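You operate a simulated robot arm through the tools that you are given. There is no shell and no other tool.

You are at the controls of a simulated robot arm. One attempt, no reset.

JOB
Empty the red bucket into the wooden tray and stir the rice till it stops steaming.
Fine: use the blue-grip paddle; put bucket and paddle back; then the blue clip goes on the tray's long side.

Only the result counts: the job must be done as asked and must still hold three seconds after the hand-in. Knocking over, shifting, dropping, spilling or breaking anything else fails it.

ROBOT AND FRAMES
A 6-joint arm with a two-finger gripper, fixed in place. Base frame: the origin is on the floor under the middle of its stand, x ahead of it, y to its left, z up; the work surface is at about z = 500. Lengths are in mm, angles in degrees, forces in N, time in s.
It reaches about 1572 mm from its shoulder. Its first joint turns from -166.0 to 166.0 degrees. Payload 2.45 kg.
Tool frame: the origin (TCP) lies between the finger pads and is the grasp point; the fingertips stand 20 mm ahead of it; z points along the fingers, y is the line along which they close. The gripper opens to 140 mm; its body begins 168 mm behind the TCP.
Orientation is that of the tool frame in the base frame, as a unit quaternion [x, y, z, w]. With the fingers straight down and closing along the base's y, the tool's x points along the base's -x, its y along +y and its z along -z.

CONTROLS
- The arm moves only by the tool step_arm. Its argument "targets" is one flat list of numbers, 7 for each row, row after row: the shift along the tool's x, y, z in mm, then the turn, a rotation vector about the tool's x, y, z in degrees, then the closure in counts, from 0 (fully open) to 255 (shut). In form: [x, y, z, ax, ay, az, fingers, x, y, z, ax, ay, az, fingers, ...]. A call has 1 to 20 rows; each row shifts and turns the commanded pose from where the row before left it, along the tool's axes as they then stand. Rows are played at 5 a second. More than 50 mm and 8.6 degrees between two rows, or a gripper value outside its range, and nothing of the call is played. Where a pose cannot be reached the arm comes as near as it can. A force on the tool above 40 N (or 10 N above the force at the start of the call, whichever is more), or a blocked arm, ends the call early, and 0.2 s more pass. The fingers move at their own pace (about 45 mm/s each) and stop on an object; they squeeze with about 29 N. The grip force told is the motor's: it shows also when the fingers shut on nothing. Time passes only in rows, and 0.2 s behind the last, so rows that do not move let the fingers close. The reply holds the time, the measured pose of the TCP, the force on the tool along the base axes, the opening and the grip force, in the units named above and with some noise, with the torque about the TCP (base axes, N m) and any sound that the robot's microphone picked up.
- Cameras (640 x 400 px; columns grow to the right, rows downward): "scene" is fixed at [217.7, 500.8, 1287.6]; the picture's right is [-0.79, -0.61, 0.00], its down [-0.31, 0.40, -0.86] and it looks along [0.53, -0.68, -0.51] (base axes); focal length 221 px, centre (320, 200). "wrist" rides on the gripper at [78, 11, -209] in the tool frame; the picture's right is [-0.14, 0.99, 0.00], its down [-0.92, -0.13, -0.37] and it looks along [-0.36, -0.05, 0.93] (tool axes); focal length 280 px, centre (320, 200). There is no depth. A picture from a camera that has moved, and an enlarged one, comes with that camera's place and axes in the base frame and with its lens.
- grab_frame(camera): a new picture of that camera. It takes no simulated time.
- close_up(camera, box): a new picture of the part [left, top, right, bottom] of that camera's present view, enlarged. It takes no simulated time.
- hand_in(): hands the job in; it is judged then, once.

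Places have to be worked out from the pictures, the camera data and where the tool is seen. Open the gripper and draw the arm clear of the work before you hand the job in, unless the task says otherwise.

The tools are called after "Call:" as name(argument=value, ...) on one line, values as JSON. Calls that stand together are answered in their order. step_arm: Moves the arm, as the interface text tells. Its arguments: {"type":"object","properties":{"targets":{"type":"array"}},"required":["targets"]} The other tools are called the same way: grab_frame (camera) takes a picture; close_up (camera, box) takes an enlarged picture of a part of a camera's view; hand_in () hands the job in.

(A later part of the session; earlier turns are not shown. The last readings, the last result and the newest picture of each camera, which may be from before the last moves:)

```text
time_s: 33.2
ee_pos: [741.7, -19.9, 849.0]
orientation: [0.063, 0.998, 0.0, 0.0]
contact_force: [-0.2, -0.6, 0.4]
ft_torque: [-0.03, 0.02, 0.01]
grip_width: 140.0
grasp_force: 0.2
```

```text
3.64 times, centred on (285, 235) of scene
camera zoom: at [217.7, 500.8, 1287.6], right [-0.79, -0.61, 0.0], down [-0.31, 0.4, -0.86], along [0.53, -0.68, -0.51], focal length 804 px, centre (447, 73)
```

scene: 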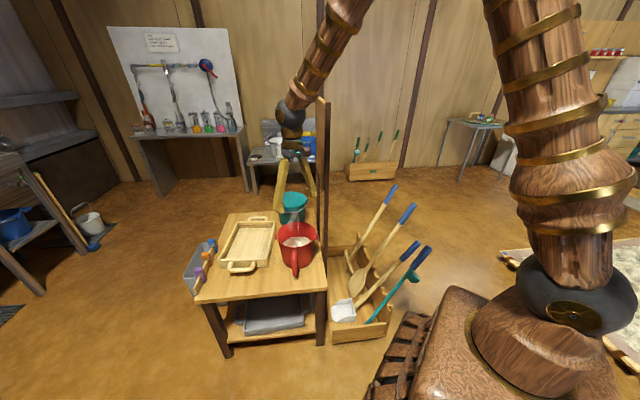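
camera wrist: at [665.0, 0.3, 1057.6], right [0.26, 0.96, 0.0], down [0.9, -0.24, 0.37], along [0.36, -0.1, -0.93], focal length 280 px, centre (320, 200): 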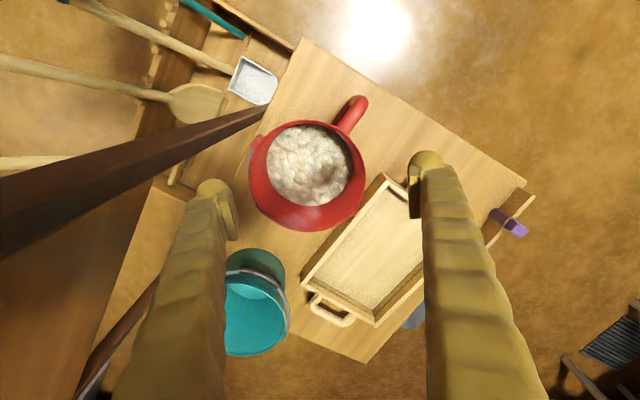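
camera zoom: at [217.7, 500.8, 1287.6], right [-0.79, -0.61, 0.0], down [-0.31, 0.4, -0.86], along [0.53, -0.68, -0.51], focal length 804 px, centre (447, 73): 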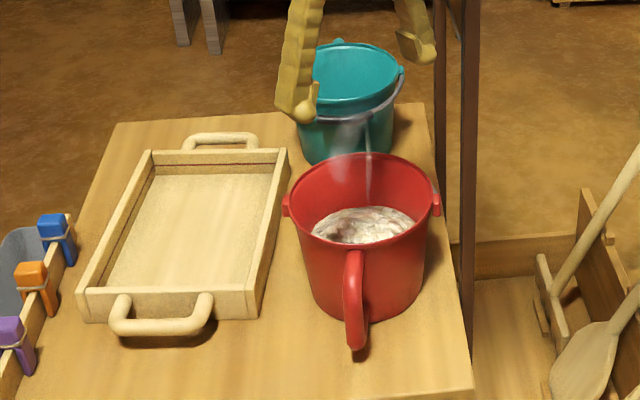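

I repeat the very first scene crop so I can compare the bucket's pixel position with the start and see whether it has shifted.

Call:
close_up(camera="scene", box=[170, 170, 350, 300])

```text
3.08 times, centred on (260, 235) of scene
camera zoom: at [217.7, 500.8, 1287.6], right [-0.79, -0.61, 0.0], down [-0.31, 0.4, -0.86], along [0.53, -0.68, -0.51], focal length 680 px, centre (505, 92)
```

zoom: 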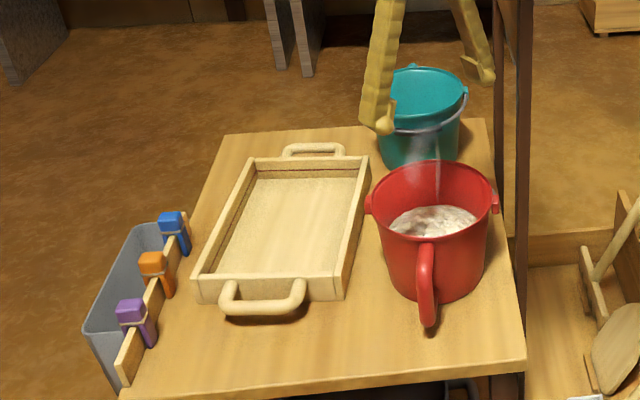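

The bucket centre is near (783, -52) with a rim radius of about 89, and the rice surface is near z≈560. The shift since the start looks like only a few mm. I move above the rim at azimuth 83°, tilt 5° to match the wall's slope, and open the fingers to about 64 mm.

Call:
step_arm(targets=[-11.25, 16.35, 32.25, 0, 0, 0, 138, -11.25, 16.35, 32.25, 0, 0, 0, 138, -11.25, 16.35, 32.25, 0, 0, 0, 138, -11.25, 16.35, 32.25, 0, 0, 0, 138, 0, 0, 0, 5, 0, 0, 138, 0, 0, 0, 0, 0, 0, 138, 0, 0, 0, 0, 0, 0, 138])

Call:
grab_frame(camera="wrist")

Call:
close_up(camera="scene", box=[240, 140, 350, 300])

```text
time_s: 34.8
ee_pos: [793.8, 39.4, 721.5]
orientation: [0.064, 0.997, -0.044, -0.002]
contact_force: [0.5, -0.4, 0.1]
ft_torque: [0.0, -0.02, -0.04]
grip_width: 64.3
grasp_force: 0.1
```

```text
taken
camera wrist: at [719.7, 77.6, 927.6], right [0.26, 0.96, -0.09], down [0.9, -0.21, 0.38], along [0.35, -0.18, -0.92], focal length 280 px, centre (320, 200)
```

wrist: 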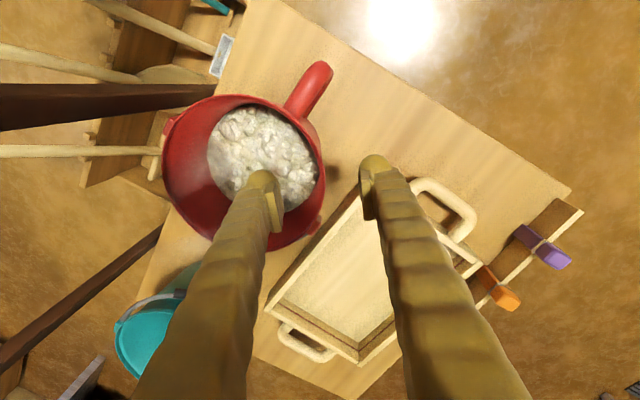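

```text
2.50 times, centred on (295, 220) of scene
camera zoom: at [217.7, 500.8, 1287.6], right [-0.79, -0.61, 0.0], down [-0.31, 0.4, -0.86], along [0.53, -0.68, -0.51], focal length 553 px, centre (382, 150)
```

zoom: 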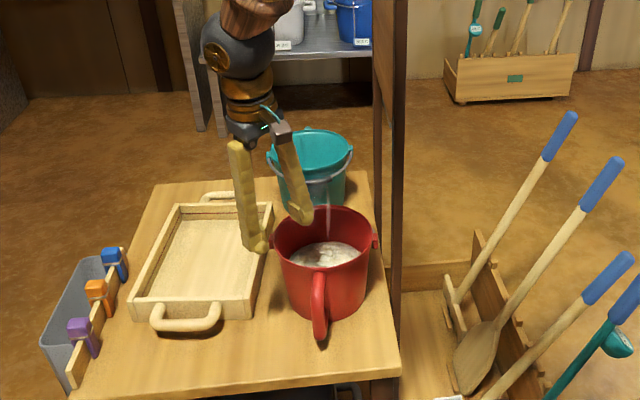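

The rim passes between the fingers as planned, clear of both the lug and the handle. I go down along the wall to z≈600, watching for contact.

Call:
step_arm(targets=[0, 0, 30, 0, 0, 0, 138, 0, 0, 30, 0, 0, 0, 138, 0, 0, 30, 0, 0, 0, 138, 0, 0, 0, 0, 0, 0, 138])

Call:
grab_frame(camera="wrist")

Call:
close_up(camera="scene", box=[240, 140, 350, 300])

```text
time_s: 35.8
ee_pos: [792.6, 33.0, 631.9]
orientation: [0.064, 0.997, -0.044, -0.002]
contact_force: [-0.3, -0.3, -0.1]
ft_torque: [0.01, 0.03, 0.03]
grip_width: 64.4
grasp_force: 0.1
```

```text
taken
camera wrist: at [718.7, 71.3, 837.8], right [0.26, 0.96, -0.09], down [0.9, -0.21, 0.38], along [0.35, -0.18, -0.92], focal length 280 px, centre (320, 200)
```

wrist: 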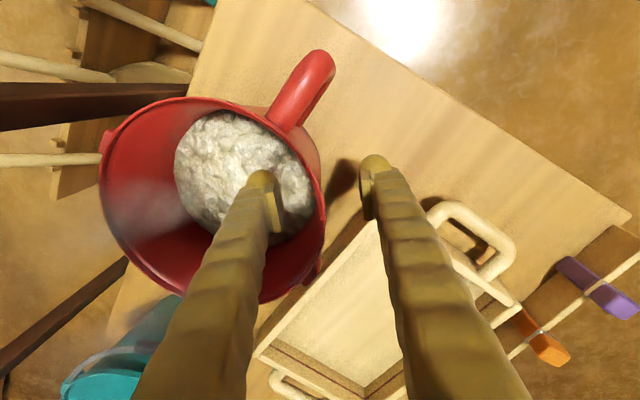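

```text
2.50 times, centred on (295, 220) of scene
camera zoom: at [217.7, 500.8, 1287.6], right [-0.79, -0.61, 0.0], down [-0.31, 0.4, -0.86], along [0.53, -0.68, -0.51], focal length 553 px, centre (382, 150)
```

zoom: 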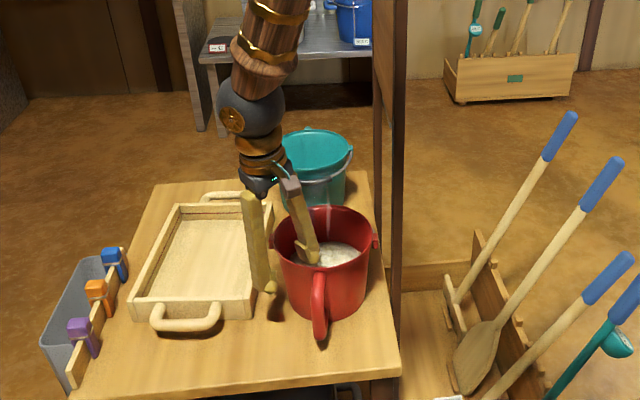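

The inner finger is inside with no contact, so the bucket really is hollow. I go down another 36 mm gently and look.

Call:
step_arm(targets=[0, 0, 12, 0, 0, 0, 138, 0, 0, 12, 0, 0, 0, 138, 0, 0, 10, 0, 0, 0, 138, 0, 0, 0, 0, 0, 0, 138])

Call:
grab_frame(camera="wrist")

Call:
close_up(camera="scene", box=[250, 170, 340, 290])

```text
time_s: 36.8
ee_pos: [791.6, 29.5, 598.5]
orientation: [0.063, 0.997, -0.043, -0.003]
contact_force: [-0.7, -0.2, 0.1]
ft_torque: [0.0, -0.01, 0.01]
grip_width: 64.3
grasp_force: 0.0
```

```text
taken
camera wrist: at [717.9, 67.6, 804.3], right [0.26, 0.96, -0.09], down [0.9, -0.21, 0.38], along [0.35, -0.18, -0.92], focal length 280 px, centre (320, 200)
```

wrist: 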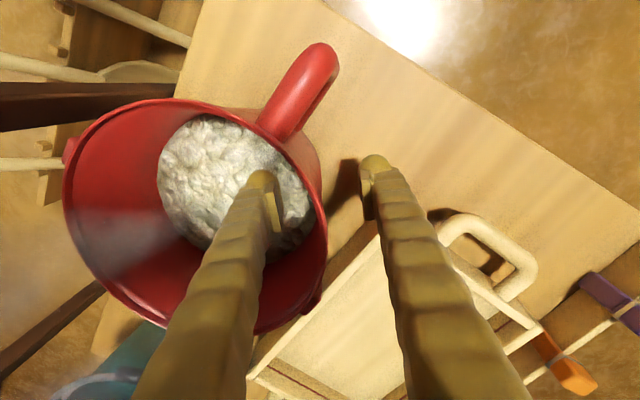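

```text
3.33 times, centred on (295, 230) of scene
camera zoom: at [217.7, 500.8, 1287.6], right [-0.79, -0.61, 0.0], down [-0.31, 0.4, -0.86], along [0.53, -0.68, -0.51], focal length 737 px, centre (403, 100)
```

zoom: 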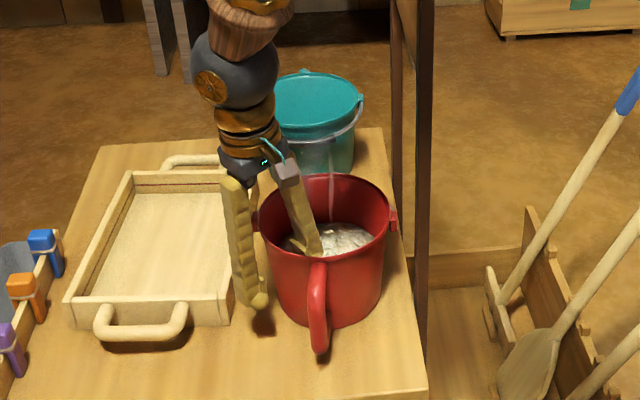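

There is still no contact. I go another 10 mm for a deeper hold, then close the fingers on the wall.

Call:
step_arm(targets=[0, 0, 5, 0, 0, 0, 138, 0, 0, 5, 0, 0, 0, 138, 0, 0, 0, 0, 0, 0, 138])

Call:
step_arm(targets=[0, 0, 0, 0, 0, 0, 190, 0, 0, 0, 0, 0, 0, 220, 0, 0, 0, 0, 0, 0, 240, 0, 0, 0, 0, 0, 0, 255, 0, 0, 0, 0, 0, 0, 255, 0, 0, 0, 0, 0, 0, 255, 0, 0, 0, 0, 0, 0, 255, 0, 0, 0, 0, 0, 0, 255])

Call:
grab_frame(camera="wrist")

Call:
close_up(camera="scene", box=[170, 170, 350, 300])

```text
time_s: 37.6
ee_pos: [792.7, 28.1, 588.9]
orientation: [0.063, 0.997, -0.044, -0.003]
contact_force: [-0.1, -0.2, 0.0]
ft_torque: [0.03, 0.01, -0.02]
grip_width: 64.4
grasp_force: 0.0
```

```text
time_s: 39.4
ee_pos: [792.1, 28.9, 588.6]
orientation: [0.064, 0.997, -0.043, -0.003]
contact_force: [-1.3, -4.2, 1.1]
ft_torque: [-0.04, -0.02, -0.2]
grip_width: 11.8
grasp_force: 28.6
```

```text
taken
camera wrist: at [718.0, 66.6, 794.5], right [0.26, 0.96, -0.09], down [0.9, -0.21, 0.38], along [0.35, -0.18, -0.92], focal length 280 px, centre (320, 200)
```

wrist: 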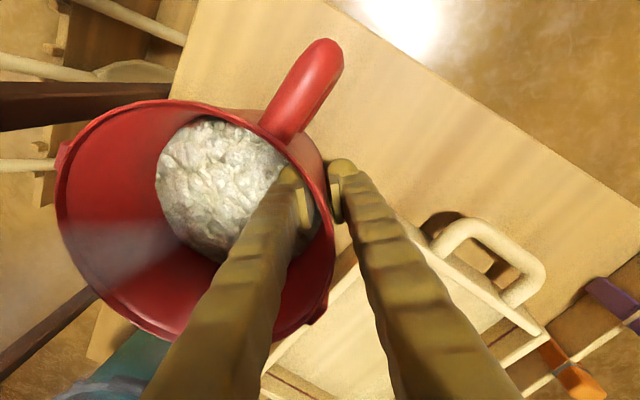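

```text
3.08 times, centred on (260, 235) of scene
camera zoom: at [217.7, 500.8, 1287.6], right [-0.79, -0.61, 0.0], down [-0.31, 0.4, -0.86], along [0.53, -0.68, -0.51], focal length 680 px, centre (505, 92)
```

zoom: 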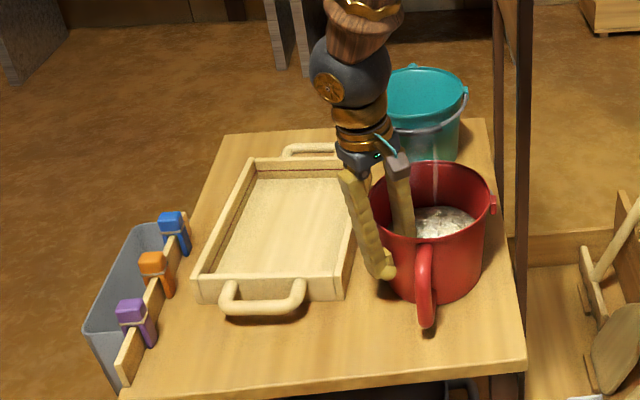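

The wall is clamped at 11.8 mm with 29 N, and the bucket has not moved. I lift it in small steps.

Call:
step_arm(targets=[0, 0, -3, 0, 0, 0, 255, 0, 0, -4, 0, 0, 0, 255, 0, 0, -4, 0, 0, 0, 255, 0, 0, 0, 0, 0, 0, 255])

Call:
grab_frame(camera="wrist")

Call:
close_up(camera="scene", box=[250, 170, 340, 290])

```text
time_s: 40.4
ee_pos: [792.4, 29.2, 598.5]
orientation: [0.064, 0.997, -0.043, -0.003]
contact_force: [-0.7, -0.4, -9.9]
ft_torque: [0.7, -0.01, -0.07]
grip_width: 11.7
grasp_force: 29.5
```

```text
taken
camera wrist: at [718.2, 67.5, 805.0], right [0.26, 0.96, -0.09], down [0.9, -0.21, 0.38], along [0.35, -0.18, -0.92], focal length 280 px, centre (320, 200)
```

wrist: 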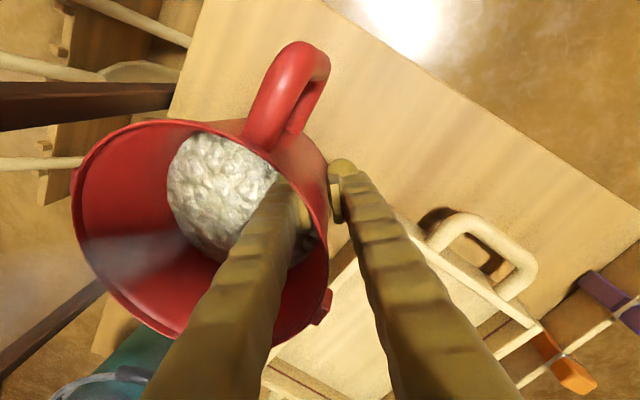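

```text
3.33 times, centred on (295, 230) of scene
camera zoom: at [217.7, 500.8, 1287.6], right [-0.79, -0.61, 0.0], down [-0.31, 0.4, -0.86], along [0.53, -0.68, -0.51], focal length 737 px, centre (403, 100)
```

zoom: 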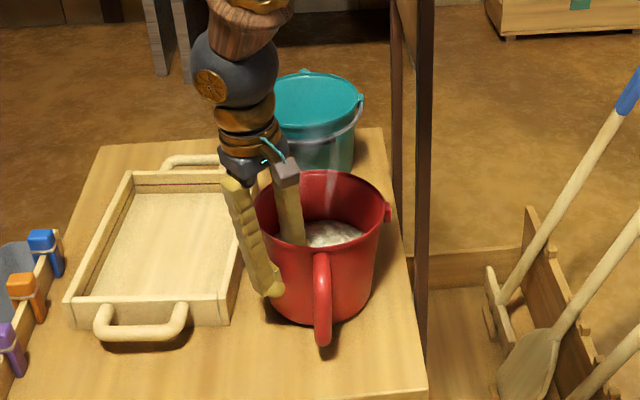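

The gripped side has risen and the bucket leans a little, by less than 5°, while the inner finger takes up its slack. I lift 12 mm more to see whether the lean stops.

Call:
step_arm(targets=[0, 0, -4, 0, 0, 0, 255, 0, 0, -4, 0, 0, 0, 255, 0, 0, -4, 0, 0, 0, 255, 0, 0, 0, 0, 0, 0, 255])

Call:
grab_frame(camera="wrist")

Call:
close_up(camera="scene", box=[250, 170, 340, 290])

```text
time_s: 41.4
ee_pos: [791.9, 30.3, 610.4]
orientation: [0.064, 0.997, -0.043, -0.003]
contact_force: [-0.5, 0.1, -11.9]
ft_torque: [0.84, 0.02, 0.05]
grip_width: 11.8
grasp_force: 29.3
```

```text
taken
camera wrist: at [718.1, 68.4, 817.0], right [0.26, 0.96, -0.09], down [0.9, -0.21, 0.38], along [0.34, -0.18, -0.92], focal length 280 px, centre (320, 200)
```

wrist: 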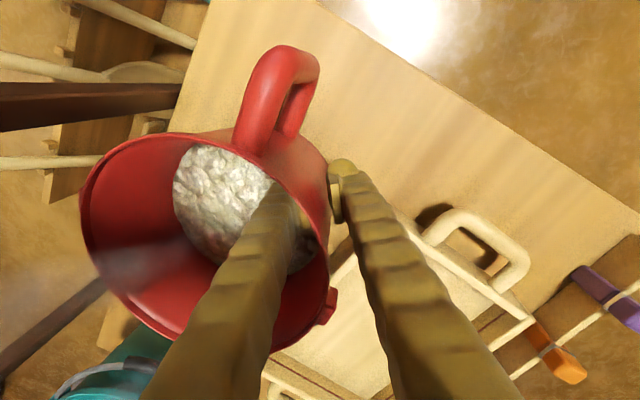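

```text
3.33 times, centred on (295, 230) of scene
camera zoom: at [217.7, 500.8, 1287.6], right [-0.79, -0.61, 0.0], down [-0.31, 0.4, -0.86], along [0.53, -0.68, -0.51], focal length 737 px, centre (403, 100)
```

zoom: 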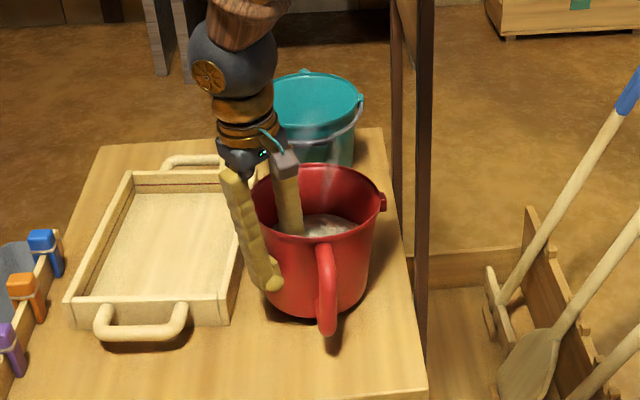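

The load is now 11.9 N with only 0.84 N m of torque, within what the pads can take. I keep lifting in small steps.

Call:
step_arm(targets=[0, 0, -5, 0, 0, 0, 255, 0, 0, -5, 0, 0, 0, 255, 0, 0, -5, 0, 0, 0, 255, 0, 0, 0, 0, 0, 0, 255])

Call:
close_up(camera="wrist", box=[60, 20, 380, 380])

Call:
close_up(camera="scene", box=[250, 170, 340, 290])

```text
time_s: 42.4
ee_pos: [792.8, 30.7, 626.4]
orientation: [0.064, 0.997, -0.044, -0.004]
contact_force: [0.3, -0.9, -11.7]
ft_torque: [0.78, -0.01, 0.02]
grip_width: 11.8
grasp_force: 29.2
```

```text
1.11 times, centred on (220, 200) of wrist
camera zoom: at [718.0, 69.7, 832.1], right [0.26, 0.96, -0.09], down [0.9, -0.21, 0.38], along [0.35, -0.18, -0.92], focal length 312 px, centre (431, 200)
```

zoom: 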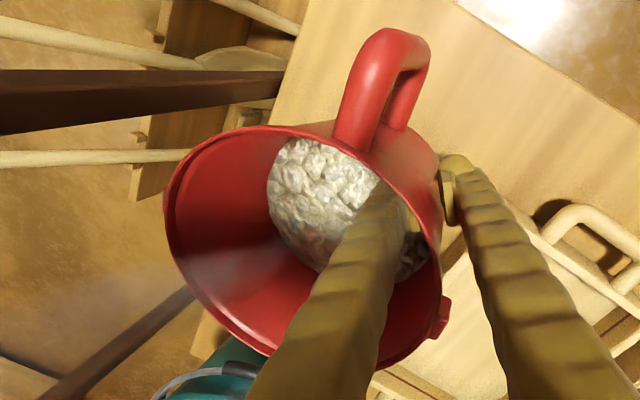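

```text
3.33 times, centred on (295, 230) of scene
camera zoom: at [217.7, 500.8, 1287.6], right [-0.79, -0.61, 0.0], down [-0.31, 0.4, -0.86], along [0.53, -0.68, -0.51], focal length 737 px, centre (403, 100)
```

zoom: 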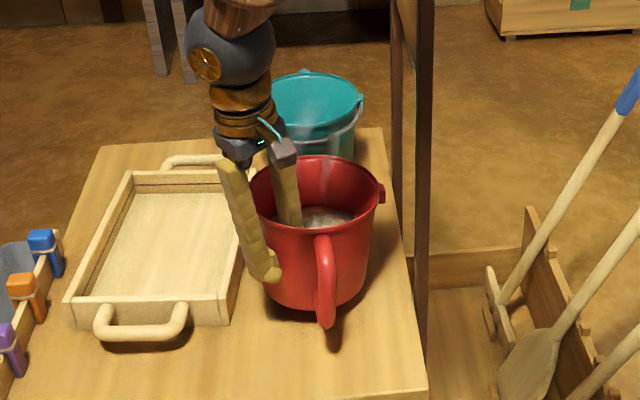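

The load has settled at 11.7 N with a steady torque, so the bucket is off the table with about a 10° lean and no slip. I raise it slowly by 100 mm.

Call:
step_arm(targets=[0, -0.9, -10, 0, 0, 0, 255, 0, -1.3, -15, 0, 0, 0, 255, 0, -1.3, -15, 0, 0, 0, 255, 0, -1.3, -15, 0, 0, 0, 255, 0, -1.3, -15, 0, 0, 0, 255, 0, -1.3, -15, 0, 0, 0, 255, 0, -1.3, -15, 0, 0, 0, 255, 0, 0, 0, 0, 0, 0, 255])

Call:
grab_frame(camera="wrist")

Call:
grab_frame(camera="scene")

Call:
close_up(camera="scene", box=[240, 140, 350, 290])

```text
time_s: 44.2
ee_pos: [792.4, 31.1, 726.1]
orientation: [0.063, 0.997, -0.044, -0.003]
contact_force: [0.2, 0.8, -12.0]
ft_torque: [0.81, 0.04, -0.02]
grip_width: 11.6
grasp_force: 29.0
```

```text
taken
camera wrist: at [718.5, 69.6, 932.2], right [0.26, 0.96, -0.09], down [0.9, -0.21, 0.38], along [0.35, -0.18, -0.92], focal length 280 px, centre (320, 200)
```

wrist: 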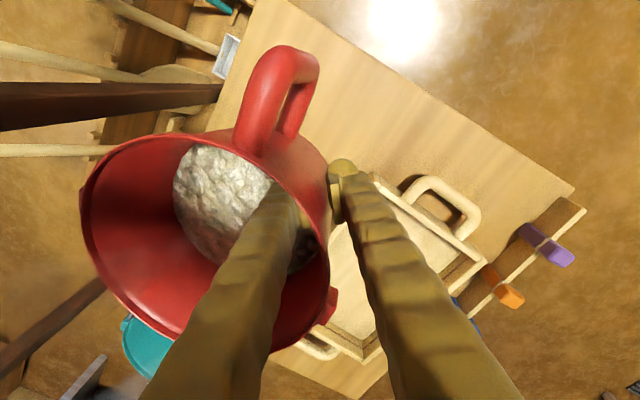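

```text
taken
```

scene: 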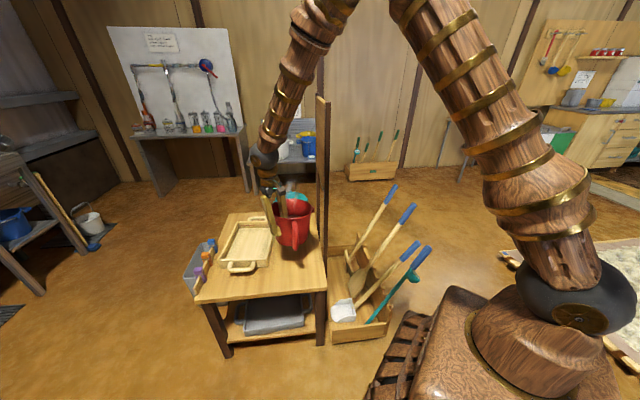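

```text
2.67 times, centred on (295, 215) of scene
camera zoom: at [217.7, 500.8, 1287.6], right [-0.79, -0.61, 0.0], down [-0.31, 0.4, -0.86], along [0.53, -0.68, -0.51], focal length 590 px, centre (387, 160)
```

zoom: 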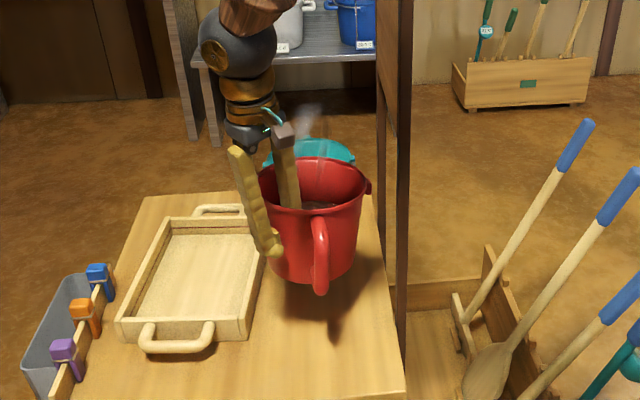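

The bucket hangs firmly at 12 N. The torque is constant and there is no slip. I raise it further and move it toward the tray side for room to yaw, then take the 5° tilt out so I can yaw about a true vertical axis.

Call:
step_arm(targets=[0, -2, -18, 0, 0, 0, 255, 0, -2, -18, 0, 0, 0, 255, 0, -2, -18, 0, 0, 0, 255, -10, 8.4, -6, 0, 0, 0, 255, -15, 13, -6, 0, 0, 0, 255, -15, 13, -6, 0, 0, 0, 255, -15, 13, -6, 0, 0, 0, 255, -15, 13, -6, 0, 0, 0, 255, -15, 13, -6, 0, 0, 0, 255, -12, 12, -4, 0, 0, 0, 255, 0, 0, 0, -2.5, 0, 0, 255, 0, 0, 0, -2.5, 0, 0, 255, 0, 0, 0, 0, 0, 0, 255])

Call:
grab_frame(camera="wrist")

Call:
grab_frame(camera="scene")

```text
time_s: 47.0
ee_pos: [899.4, 105.6, 812.2]
orientation: [0.064, 0.998, 0.0, 0.0]
contact_force: [0.6, -0.6, -10.5]
ft_torque: [0.78, 0.04, -0.02]
grip_width: 11.6
grasp_force: 28.9
```

```text
taken
camera wrist: at [823.4, 126.0, 1020.9], right [0.26, 0.96, 0.0], down [0.9, -0.24, 0.37], along [0.36, -0.1, -0.93], focal length 280 px, centre (320, 200)
```

wrist: 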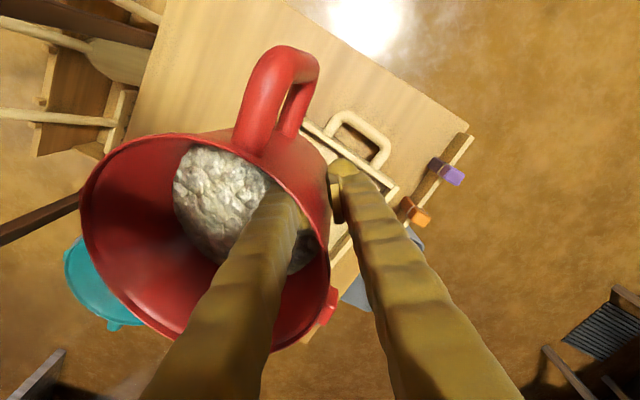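

```text
taken
```

scene: 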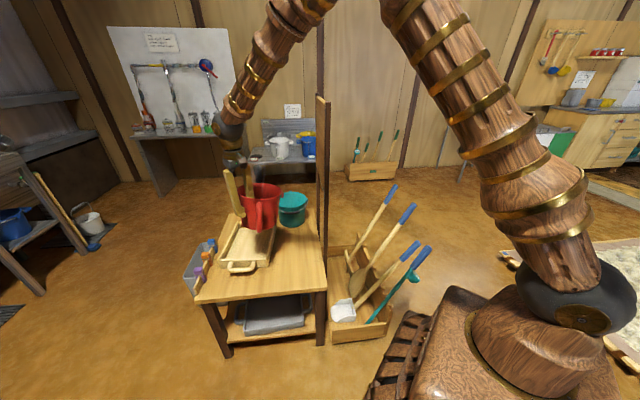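

All steady. I yaw slowly about the vertical so that the hand will later point along about -30° when the bucket is tipped.

Call:
step_arm(targets=[0, 0, 0, 0, 0, 3, 255, 0, 0, 0, 0, 0, 6, 255, 0, 0, 0, 0, 0, 6, 255, 0, 0, 0, 0, 0, 6, 255, 0, 0, 0, 0, 0, 6, 255, 0, 0, 0, 0, 0, 6, 255, 0, 0, 0, 0, 0, 6, 255, 0, 0, 0, 0, 0, 6, 255, 0, 0, 0, 0, 0, 6, 255, 0, 0, 0, 0, 0, 6, 255, 0, 0, 0, 0, 0, 6, 255, 0, 0, 0, 0, 0, 6, 255, 0, 0, 0, 0, 0, 6, 255, 0, 0, 0, 0, 0, 6, 255, 0, 0, 0, 0, 0, 6, 255, 0, 0, 0, 0, 0, 6, 255, 0, 0, 0, 0, 0, 6, 255, 0, 0, 0, 0, 0, 6, 255, 0, 0, 0, 0, 0, 6, 255, 0, 0, 0, 0, 0, 3, 255])

Call:
grab_frame(camera="wrist")

Call:
grab_frame(camera="scene")

```text
time_s: 51.2
ee_pos: [900.5, 105.1, 813.7]
orientation: [0.872, 0.489, 0.0, 0.0]
contact_force: [-0.3, -0.2, -10.9]
ft_torque: [-0.3, -0.72, -0.01]
grip_width: 12.0
grasp_force: 28.3
```

```text
taken
camera wrist: at [949.4, 166.4, 1020.9], right [0.77, -0.63, 0.0], down [-0.59, -0.72, 0.37], along [-0.23, -0.29, -0.93], focal length 280 px, centre (320, 200)
```

wrist: 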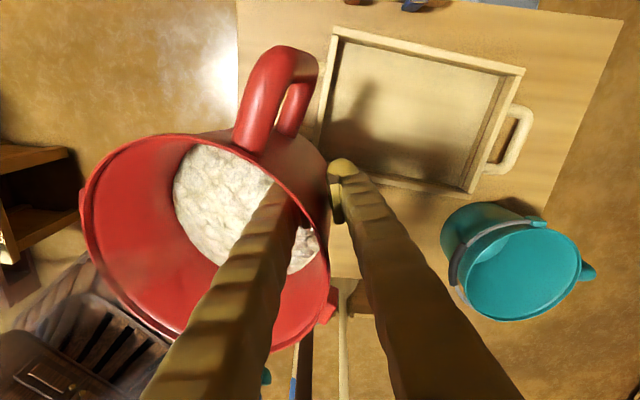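

```text
taken
```

scene: 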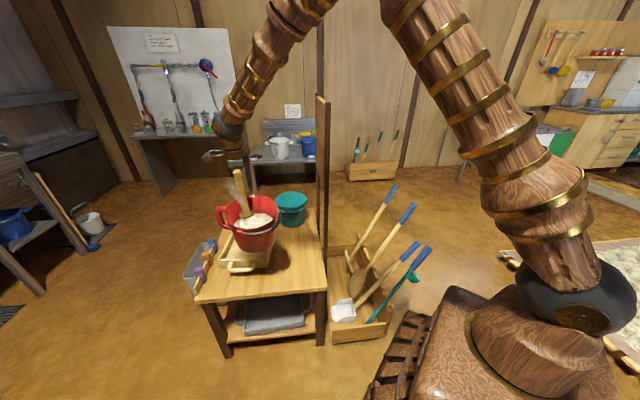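

The hand now points along azimuth -31.5° when tipped, and the tray centre measures about (1031, 36). I move the bucket over the tray so that its lip will sweep the tray's middle while tipping.

Call:
step_arm(targets=[0.67, 10, 2, 0, 0, 0, 255, 0.67, 18.6, 3, 0, 0, 0, 255, 0.67, 18.6, 3, 0, 0, 0, 255, 0.67, 18.6, 3, 0, 0, 0, 255, 0.67, 18.6, 3, 0, 0, 0, 255, 0.67, 18.6, 3, 0, 0, 0, 255, 0.67, 18.6, 3, 0, 0, 0, 255, 0.67, 18.6, 3, 0, 0, 0, 255, 0.67, 18.6, 3, 0, 0, 0, 255, 0.67, 18.6, 3, 0, 0, 0, 255, 0.67, 18.6, 3, 0, 0, 0, 255, 0.67, 18.6, 3, 0, 0, 0, 255, 0.67, 18.6, 3, 0, 0, 0, 255, 0, 9, 3, 0, 0, 0, 255, 0, 0, 0, 0, 0, 0, 255])

Call:
grab_frame(camera="wrist")

Call:
grab_frame(camera="scene")

```text
time_s: 54.4
ee_pos: [1112.0, -13.3, 771.2]
orientation: [0.872, 0.49, 0.0, -0.001]
contact_force: [0.2, 0.0, -11.5]
ft_torque: [-0.27, -0.73, -0.02]
grip_width: 11.8
grasp_force: 28.9
```

```text
taken
camera wrist: at [1161.2, 48.4, 979.5], right [0.77, -0.63, 0.0], down [-0.59, -0.72, 0.37], along [-0.23, -0.29, -0.93], focal length 280 px, centre (320, 200)
```

wrist: 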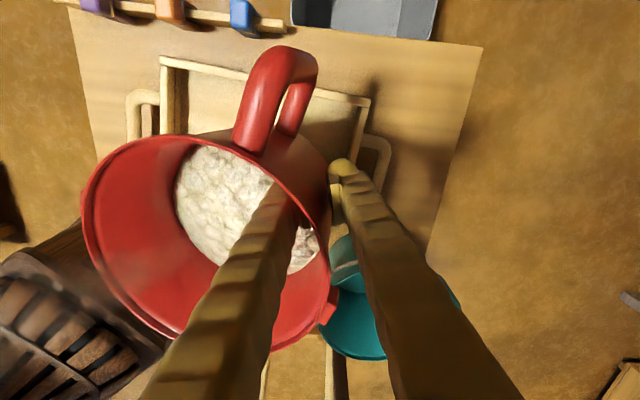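

```text
taken
```

scene: 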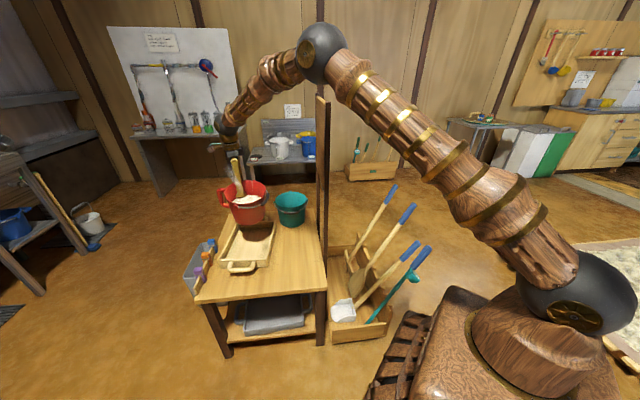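

The bucket is over the tray centre. I begin tipping slowly, 40° first, then look.

Call:
step_arm(targets=[0, 0, 0, -3, 0, 0, 255, 0, 0, 0, -5, 0, 0, 255, 0, 0, 0, -5, 0, 0, 255, 0, 0, 0, -5, 0, 0, 255, 0, 0, 0, -5, 0, 0, 255, 0, 0, 0, -5, 0, 0, 255, 0, 0, 0, -5, 0, 0, 255, 0, 0, 0, -5, 0, 0, 255, 0, 0, 0, -2, 0, 0, 255, 0, 0, 0, 0, 0, 0, 255])

Call:
grab_frame(camera="wrist")

Call:
grab_frame(camera="scene")

Call:
close_up(camera="scene", box=[190, 120, 320, 290])

```text
time_s: 56.6
ee_pos: [1117.8, -14.4, 775.1]
orientation: [0.831, 0.47, 0.146, 0.261]
contact_force: [-0.2, 0.2, -11.5]
ft_torque: [-0.13, -0.44, 0.01]
grip_width: 11.6
grasp_force: 29.3
out of reach, approached as far as the arm can: row 8
```

```text
taken
camera wrist: at [1062.6, 109.8, 953.1], right [0.63, -0.54, 0.57], down [-0.75, -0.62, 0.23], along [0.23, -0.57, -0.79], focal length 280 px, centre (320, 200)
```

wrist: 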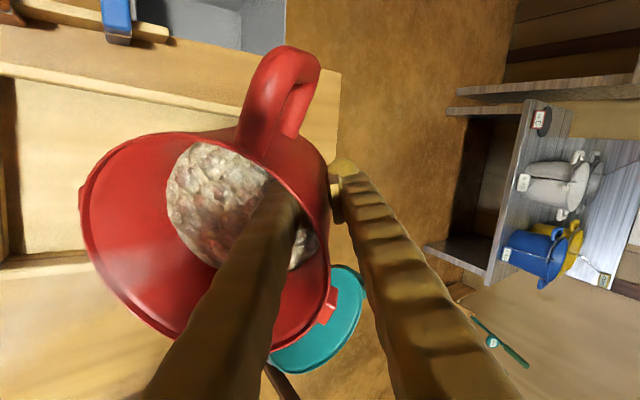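

```text
taken
```

scene: 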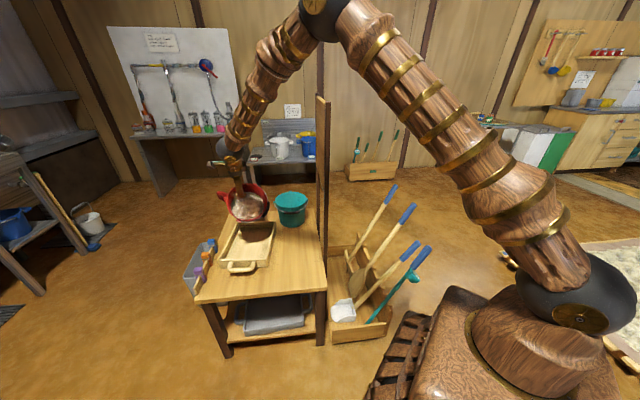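

```text
2.35 times, centred on (255, 205) of scene
camera zoom: at [217.7, 500.8, 1287.6], right [-0.79, -0.61, 0.0], down [-0.31, 0.4, -0.86], along [0.53, -0.68, -0.51], focal length 520 px, centre (473, 188)
```

zoom: 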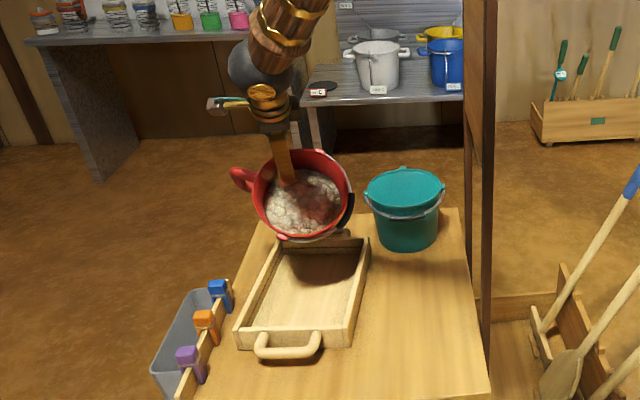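

Row 8 hit a joint limit with the hand tilted 35° this way. The rice is still inside. I tilt back, then I will yaw so the hand tips to the left of the arm's plane instead, which unwinds the wrist.

Call:
step_arm(targets=[0, 0, 0, 3, 0, 0, 255, 0, 0, 0, 5, 0, 0, 255, 0, 0, 0, 5, 0, 0, 255, 0, 0, 0, 5, 0, 0, 255, 0, 0, 0, 5, 0, 0, 255, 0, 0, 0, 5, 0, 0, 255, 0, 0, 0, 5, 0, 0, 255, 0, 0, 0, 0, 0, 0, 255])

Call:
grab_frame(camera="wrist")

```text
time_s: 58.4
ee_pos: [1117.6, -15.2, 776.5]
orientation: [0.87, 0.492, 0.015, 0.029]
contact_force: [-0.5, -0.2, -11.8]
ft_torque: [-0.3, -0.71, -0.01]
grip_width: 11.8
grasp_force: 29.4
```

```text
taken
camera wrist: at [1155.0, 53.9, 984.6], right [0.77, -0.63, 0.06], down [-0.61, -0.71, 0.36], along [-0.18, -0.32, -0.93], focal length 280 px, centre (320, 200)
```

wrist: 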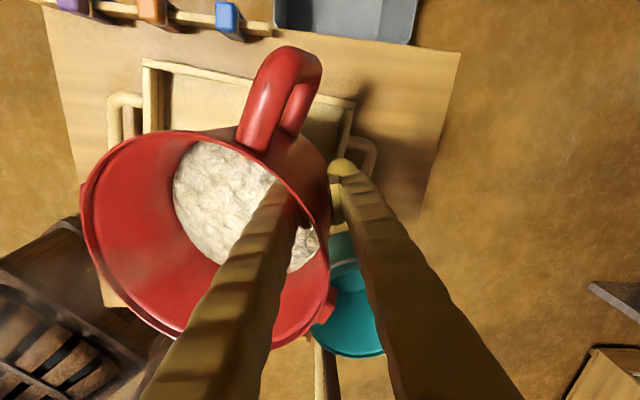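

The hand is back near vertical and still gripping well. I square it up, yaw to azimuth +18°, and shift so the lip will stay over the tray's middle during the tip.

Call:
step_arm(targets=[0, 0, 0, 3.7, 0, 0, 255, 0, 0, 0, 0, 0, -6.2, 255, 0, 0, 0, 0, 0, -6.2, 255, 0, 0, 0, 0, 0, -6.2, 255, 0, 0, 0, 0, 0, -6.2, 255, 0, 0, 0, 0, 0, -6.2, 255, 0, 0, 0, 0, 0, -6.2, 255, 0, 0, 0, 0, 0, -6.2, 255, 0, 0, 0, 0, 0, -6.1, 255, 9.5, 10.6, 0.8, 0, 0, 0, 255, 9.5, 10.6, 0.8, 0, 0, 0, 255, 9.5, 10.6, 0.8, 0, 0, 0, 255, 9.5, 10.6, 0.8, 0, 0, 0, 255, 9.5, 10.6, 0.8, 0, 0, 0, 255, 9.5, 10.6, 0.8, 0, 0, 0, 255, 9.5, 10.6, 0.8, 0, 0, 0, 255, 9.1, 10.3, 0.4, 0, 0, 0, 255, 0, 0, 0, 0, 0, 0, 255])

Call:
grab_frame(camera="wrist")

Call:
grab_frame(camera="scene")

```text
time_s: 62.2
ee_pos: [1172.8, 84.7, 770.7]
orientation: [0.585, 0.811, -0.001, 0.001]
contact_force: [0.8, 0.2, -12.3]
ft_torque: [0.39, -0.68, 0.01]
grip_width: 11.9
grasp_force: 29.0
```

```text
taken
camera wrist: at [1158.4, 162.3, 978.3], right [0.98, 0.18, 0.0], down [0.17, -0.91, 0.37], along [0.07, -0.36, -0.93], focal length 280 px, centre (320, 200)
```

wrist: 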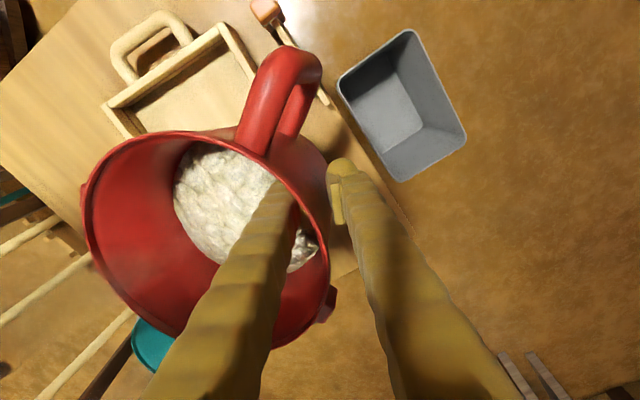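

```text
taken
```

scene: 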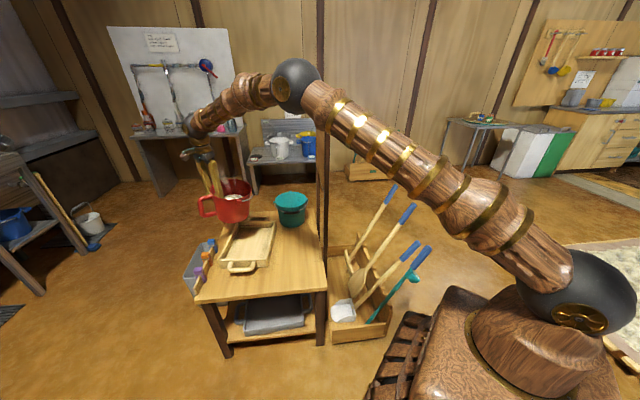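

In position. I tilt 30° at constant TCP and check reach and rice.

Call:
step_arm(targets=[0, 0, 0, -2, 0, 0, 255, 0, 0, 0, -4, 0, 0, 255, 0, 0, 0, -4, 0, 0, 255, 0, 0, 0, -4, 0, 0, 255, 0, 0, 0, -4, 0, 0, 255, 0, 0, 0, -4, 0, 0, 255, 0, 0, 0, -4, 0, 0, 255, 0, 0, 0, -4, 0, 0, 255, 0, 0, 0, 0, 0, 0, 255])

Call:
grab_frame(camera="wrist")

Call:
close_up(camera="scene", box=[170, 100, 330, 290])

```text
time_s: 64.2
ee_pos: [1173.2, 83.2, 770.2]
orientation: [0.564, 0.784, 0.208, 0.154]
contact_force: [-0.7, 0.5, -11.3]
ft_torque: [0.24, -0.46, 0.03]
grip_width: 11.7
grasp_force: 29.3
```

```text
taken
camera wrist: at [1058.0, 128.3, 955.5], right [0.86, 0.14, 0.5], down [0.01, -0.97, 0.26], along [0.52, -0.22, -0.83], focal length 280 px, centre (320, 200)
```

wrist: 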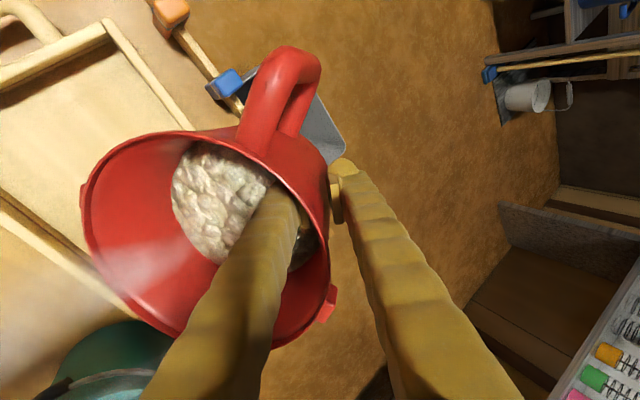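

```text
2.11 times, centred on (250, 195) of scene
camera zoom: at [217.7, 500.8, 1287.6], right [-0.79, -0.61, 0.0], down [-0.31, 0.4, -0.86], along [0.53, -0.68, -0.51], focal length 466 px, centre (467, 210)
```

zoom: 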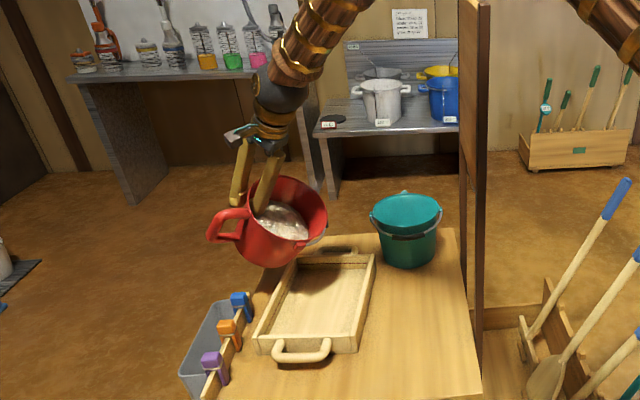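

At 30° all is well. I continue to 60°, drifting backwards so the lip stays over the tray centre.

Call:
step_arm(targets=[0, 0, 0, -3.3, 0, 0, 255, 0, 0, 0, -3.3, 0, 0, 255, 0, 0, 0, -3.4, 0, 0, 255, 0, -2.8, -2.8, -3.3, 0, 0, 255, 0, -2.8, -2.8, -3.3, 0, 0, 255, 0, -2.8, -2.8, -3.4, 0, 0, 255, 0, -4.6, -6.5, -3.3, 0, 0, 255, 0, -4.6, -6.5, -3.3, 0, 0, 255, 0, -4.6, -6.5, -3.4, 0, 0, 255, 0, 0, 0, 0, 0, 0, 255])

Call:
grab_frame(camera="wrist")

Call:
close_up(camera="scene", box=[170, 100, 330, 290])

```text
time_s: 66.4
ee_pos: [1142.0, 78.1, 770.5]
orientation: [0.512, 0.714, 0.391, 0.276]
contact_force: [0.8, 1.1, -11.1]
ft_torque: [0.14, -0.09, -0.06]
grip_width: 11.4
grasp_force: 29.3
out of reach, approached as far as the arm can: row 5
```

```text
taken
camera wrist: at [955.8, 95.6, 894.1], right [0.56, 0.04, 0.83], down [-0.06, -0.99, 0.09], along [0.83, -0.1, -0.55], focal length 280 px, centre (320, 200)
```

wrist: 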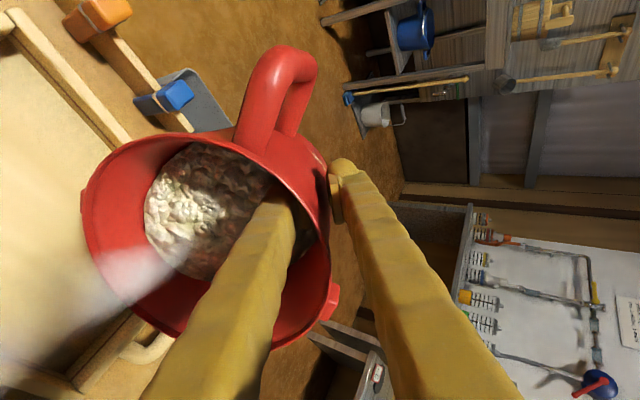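

```text
2.11 times, centred on (250, 195) of scene
camera zoom: at [217.7, 500.8, 1287.6], right [-0.79, -0.61, 0.0], down [-0.31, 0.4, -0.86], along [0.53, -0.68, -0.51], focal length 466 px, centre (467, 210)
```

zoom: 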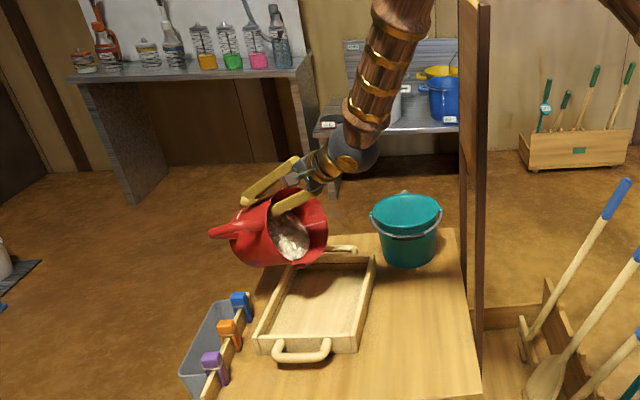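

The hand passed the awkward spot and is now at 57°. The lip projects right over the tray centre. I continue to 80°.

Call:
step_arm(targets=[0, -3, -6, -3.3, 0, 0, 255, 0, -3, -6, -3.3, 0, 0, 255, 0, -3, -6, -3.3, 0, 0, 255, 0, -3, -6, -3.3, 0, 0, 255, 0, -2.6, -9.7, -3.3, 0, 0, 255, 0, -2.6, -9.7, -3.3, 0, 0, 255, 0, -2.6, -9.7, -3.3, 0, 0, 255, 0, 0, 0, 0, 0, 0, 255])

Call:
grab_frame(camera="wrist")

Call:
close_up(camera="scene", box=[170, 100, 330, 290])

```text
time_s: 68.2
ee_pos: [1087.7, 59.7, 774.0]
orientation: [0.447, 0.621, 0.526, 0.372]
contact_force: [1.6, -0.4, -8.1]
ft_torque: [0.04, 0.14, 0.01]
grip_width: 11.7
grasp_force: 28.9
```

```text
taken
camera wrist: at [869.0, 66.6, 819.0], right [0.21, -0.08, 0.98], down [-0.07, -1.0, -0.07], along [0.98, -0.05, -0.21], focal length 280 px, centre (320, 200)
```

wrist: 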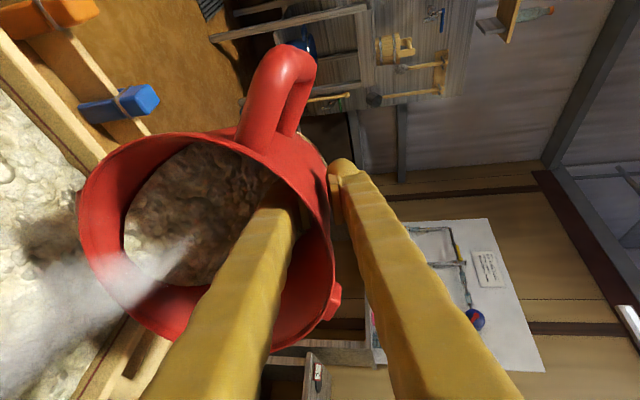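

```text
2.11 times, centred on (250, 195) of scene
camera zoom: at [217.7, 500.8, 1287.6], right [-0.79, -0.61, 0.0], down [-0.31, 0.4, -0.86], along [0.53, -0.68, -0.51], focal length 466 px, centre (467, 210)
```

zoom: 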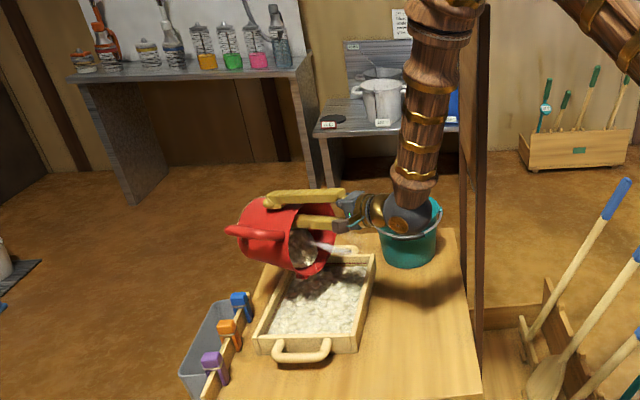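

Rice has poured into the tray, and the load dropped to 8.1 N. I continue to 100° and on, to empty the rest.

Call:
step_arm(targets=[0, -0.9, -9, -3.3, 0, 0, 255, 0, -0.9, -9, -3.3, 0, 0, 255, 0, -0.9, -9, -3.3, 0, 0, 255, 0, 0.9, -8, -3.3, 0, 0, 255, 0, 0.9, -8, -3.3, 0, 0, 255, 0, 0.9, -8, -3.3, 0, 0, 255, 0, 0, 0, 0, 0, 0, 255, 0, 0, 0, 0, 0, 0, 255, 0, 0, 0, 0, 0, 0, 255])

Call:
grab_frame(camera="wrist")

Call:
close_up(camera="scene", box=[170, 100, 330, 290])

```text
time_s: 70.2
ee_pos: [1040.6, 42.2, 774.7]
orientation: [0.377, 0.522, 0.624, 0.444]
contact_force: [0.5, 0.4, -4.5]
ft_torque: [-0.02, 0.13, -0.02]
grip_width: 11.3
grasp_force: 28.9
```

```text
taken
camera wrist: at [817.2, 49.3, 749.0], right [-0.12, -0.19, 0.97], down [-0.02, -0.98, -0.2], along [0.99, -0.05, 0.11], focal length 280 px, centre (320, 200)
```

wrist: 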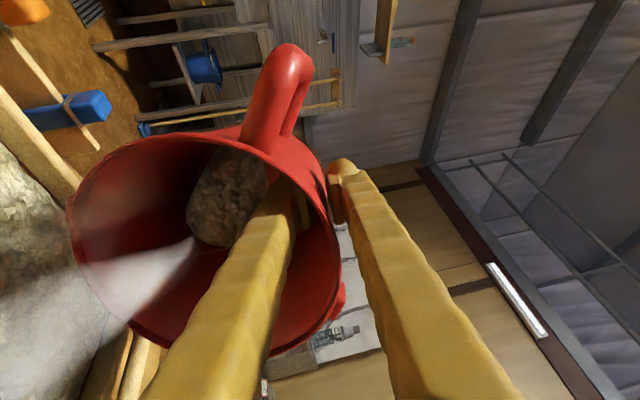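

```text
2.11 times, centred on (250, 195) of scene
camera zoom: at [217.7, 500.8, 1287.6], right [-0.79, -0.61, 0.0], down [-0.31, 0.4, -0.86], along [0.53, -0.68, -0.51], focal length 466 px, centre (467, 210)
```

zoom: 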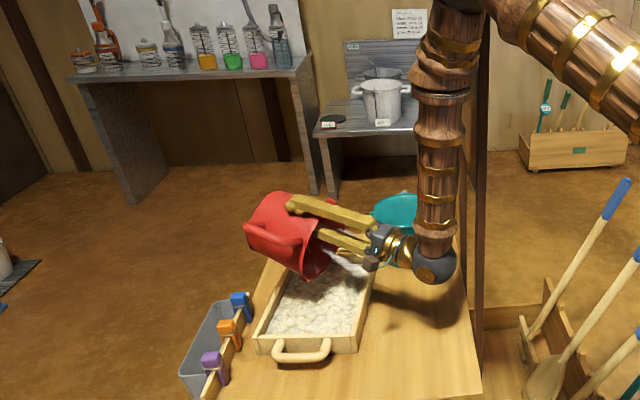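

The load is down to 4.5 N, but a patch of rice still shows at the bottom of the bucket. I tilt 12° more and wait.

Call:
step_arm(targets=[0, 0, -3, -4, 0, 0, 255, 0, 0, -3, -4, 0, 0, 255, 0, 0, -3, -4, 0, 0, 255, 0, 0, 0, 0, 0, 0, 255, 0, 0, 0, 0, 0, 0, 255, 0, 0, 0, 0, 0, 0, 255, 0, 0, 0, 0, 0, 0, 255, 0, 0, 0, 0, 0, 0, 255])

Call:
grab_frame(camera="wrist")

Call:
close_up(camera="scene", box=[170, 100, 330, 290])

```text
time_s: 72.0
ee_pos: [1030.7, 39.7, 772.5]
orientation: [0.327, 0.454, 0.675, 0.481]
contact_force: [0.7, 0.0, -3.4]
ft_torque: [-0.01, 0.14, 0.04]
grip_width: 11.3
grasp_force: 29.1
```

```text
taken
camera wrist: at [818.1, 50.1, 704.2], right [-0.3, -0.26, 0.92], down [0.02, -0.96, -0.26], along [0.95, -0.06, 0.3], focal length 280 px, centre (320, 200)
```

wrist: 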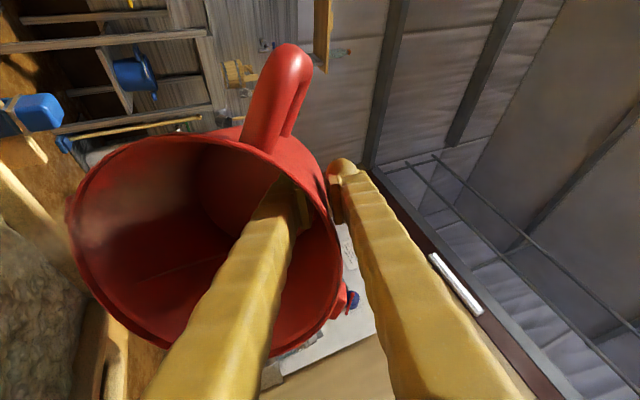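

```text
2.11 times, centred on (250, 195) of scene
camera zoom: at [217.7, 500.8, 1287.6], right [-0.79, -0.61, 0.0], down [-0.31, 0.4, -0.86], along [0.53, -0.68, -0.51], focal length 466 px, centre (467, 210)
```

zoom: 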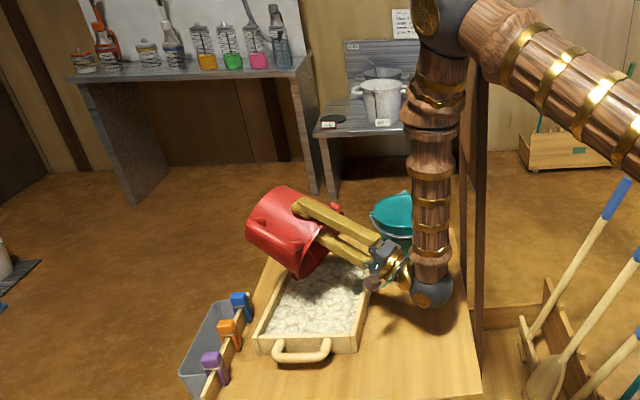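

The bucket is empty: the red interior is clear and the load is 3.4 N. The rice lies in the tray. I rise 75 mm and tilt back upright.

Call:
step_arm(targets=[0, 14, 5.6, 0, 0, 0, 255, 0, 18.5, 7.5, 0, 0, 0, 255, 0, 18.5, 7.5, 0, 0, 0, 255, 0, 18.5, 7.5, 0, 0, 0, 255, 0, 0, 0, 3, 0, 0, 255, 0, 0, 0, 5, 0, 0, 255, 0, 0, 0, 6, 0, 0, 255, 0, 0, 0, 6, 0, 0, 255, 0, 0, 0, 6, 0, 0, 255, 0, 0, 0, 6, 0, 0, 255, 0, 0, 0, 6, 0, 0, 255, 0, 0, 0, 6, 0, 0, 255, 0, 0, 0, 6, 0, 0, 255, 0, 0, 0, 0, 0, 0, 255])

Call:
grab_frame(camera="scene")

Call:
close_up(camera="scene", box=[170, 150, 350, 300])

```text
time_s: 75.0
ee_pos: [1031.7, 38.6, 847.6]
orientation: [0.5, 0.696, 0.421, 0.297]
contact_force: [-0.5, 0.2, -2.9]
ft_torque: [0.0, -0.02, -0.03]
grip_width: 11.6
grasp_force: 28.6
```

```text
taken
```

scene: 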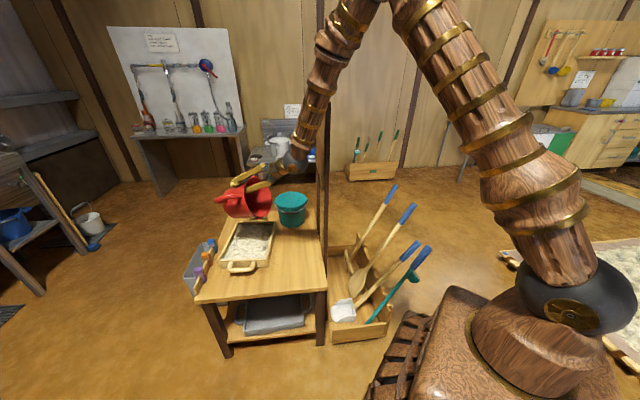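

```text
2.67 times, centred on (260, 225) of scene
camera zoom: at [217.7, 500.8, 1287.6], right [-0.79, -0.61, 0.0], down [-0.31, 0.4, -0.86], along [0.53, -0.68, -0.51], focal length 590 px, centre (480, 133)
```

zoom: 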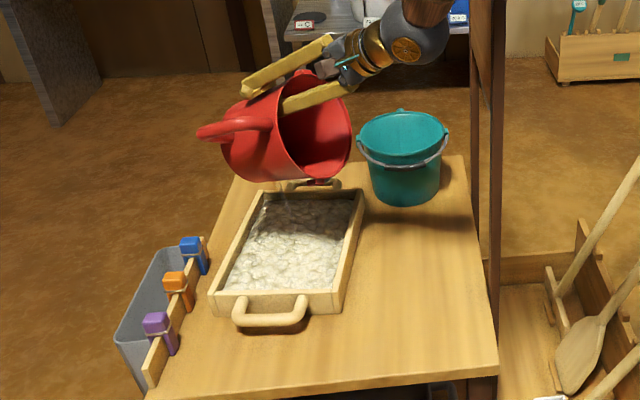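

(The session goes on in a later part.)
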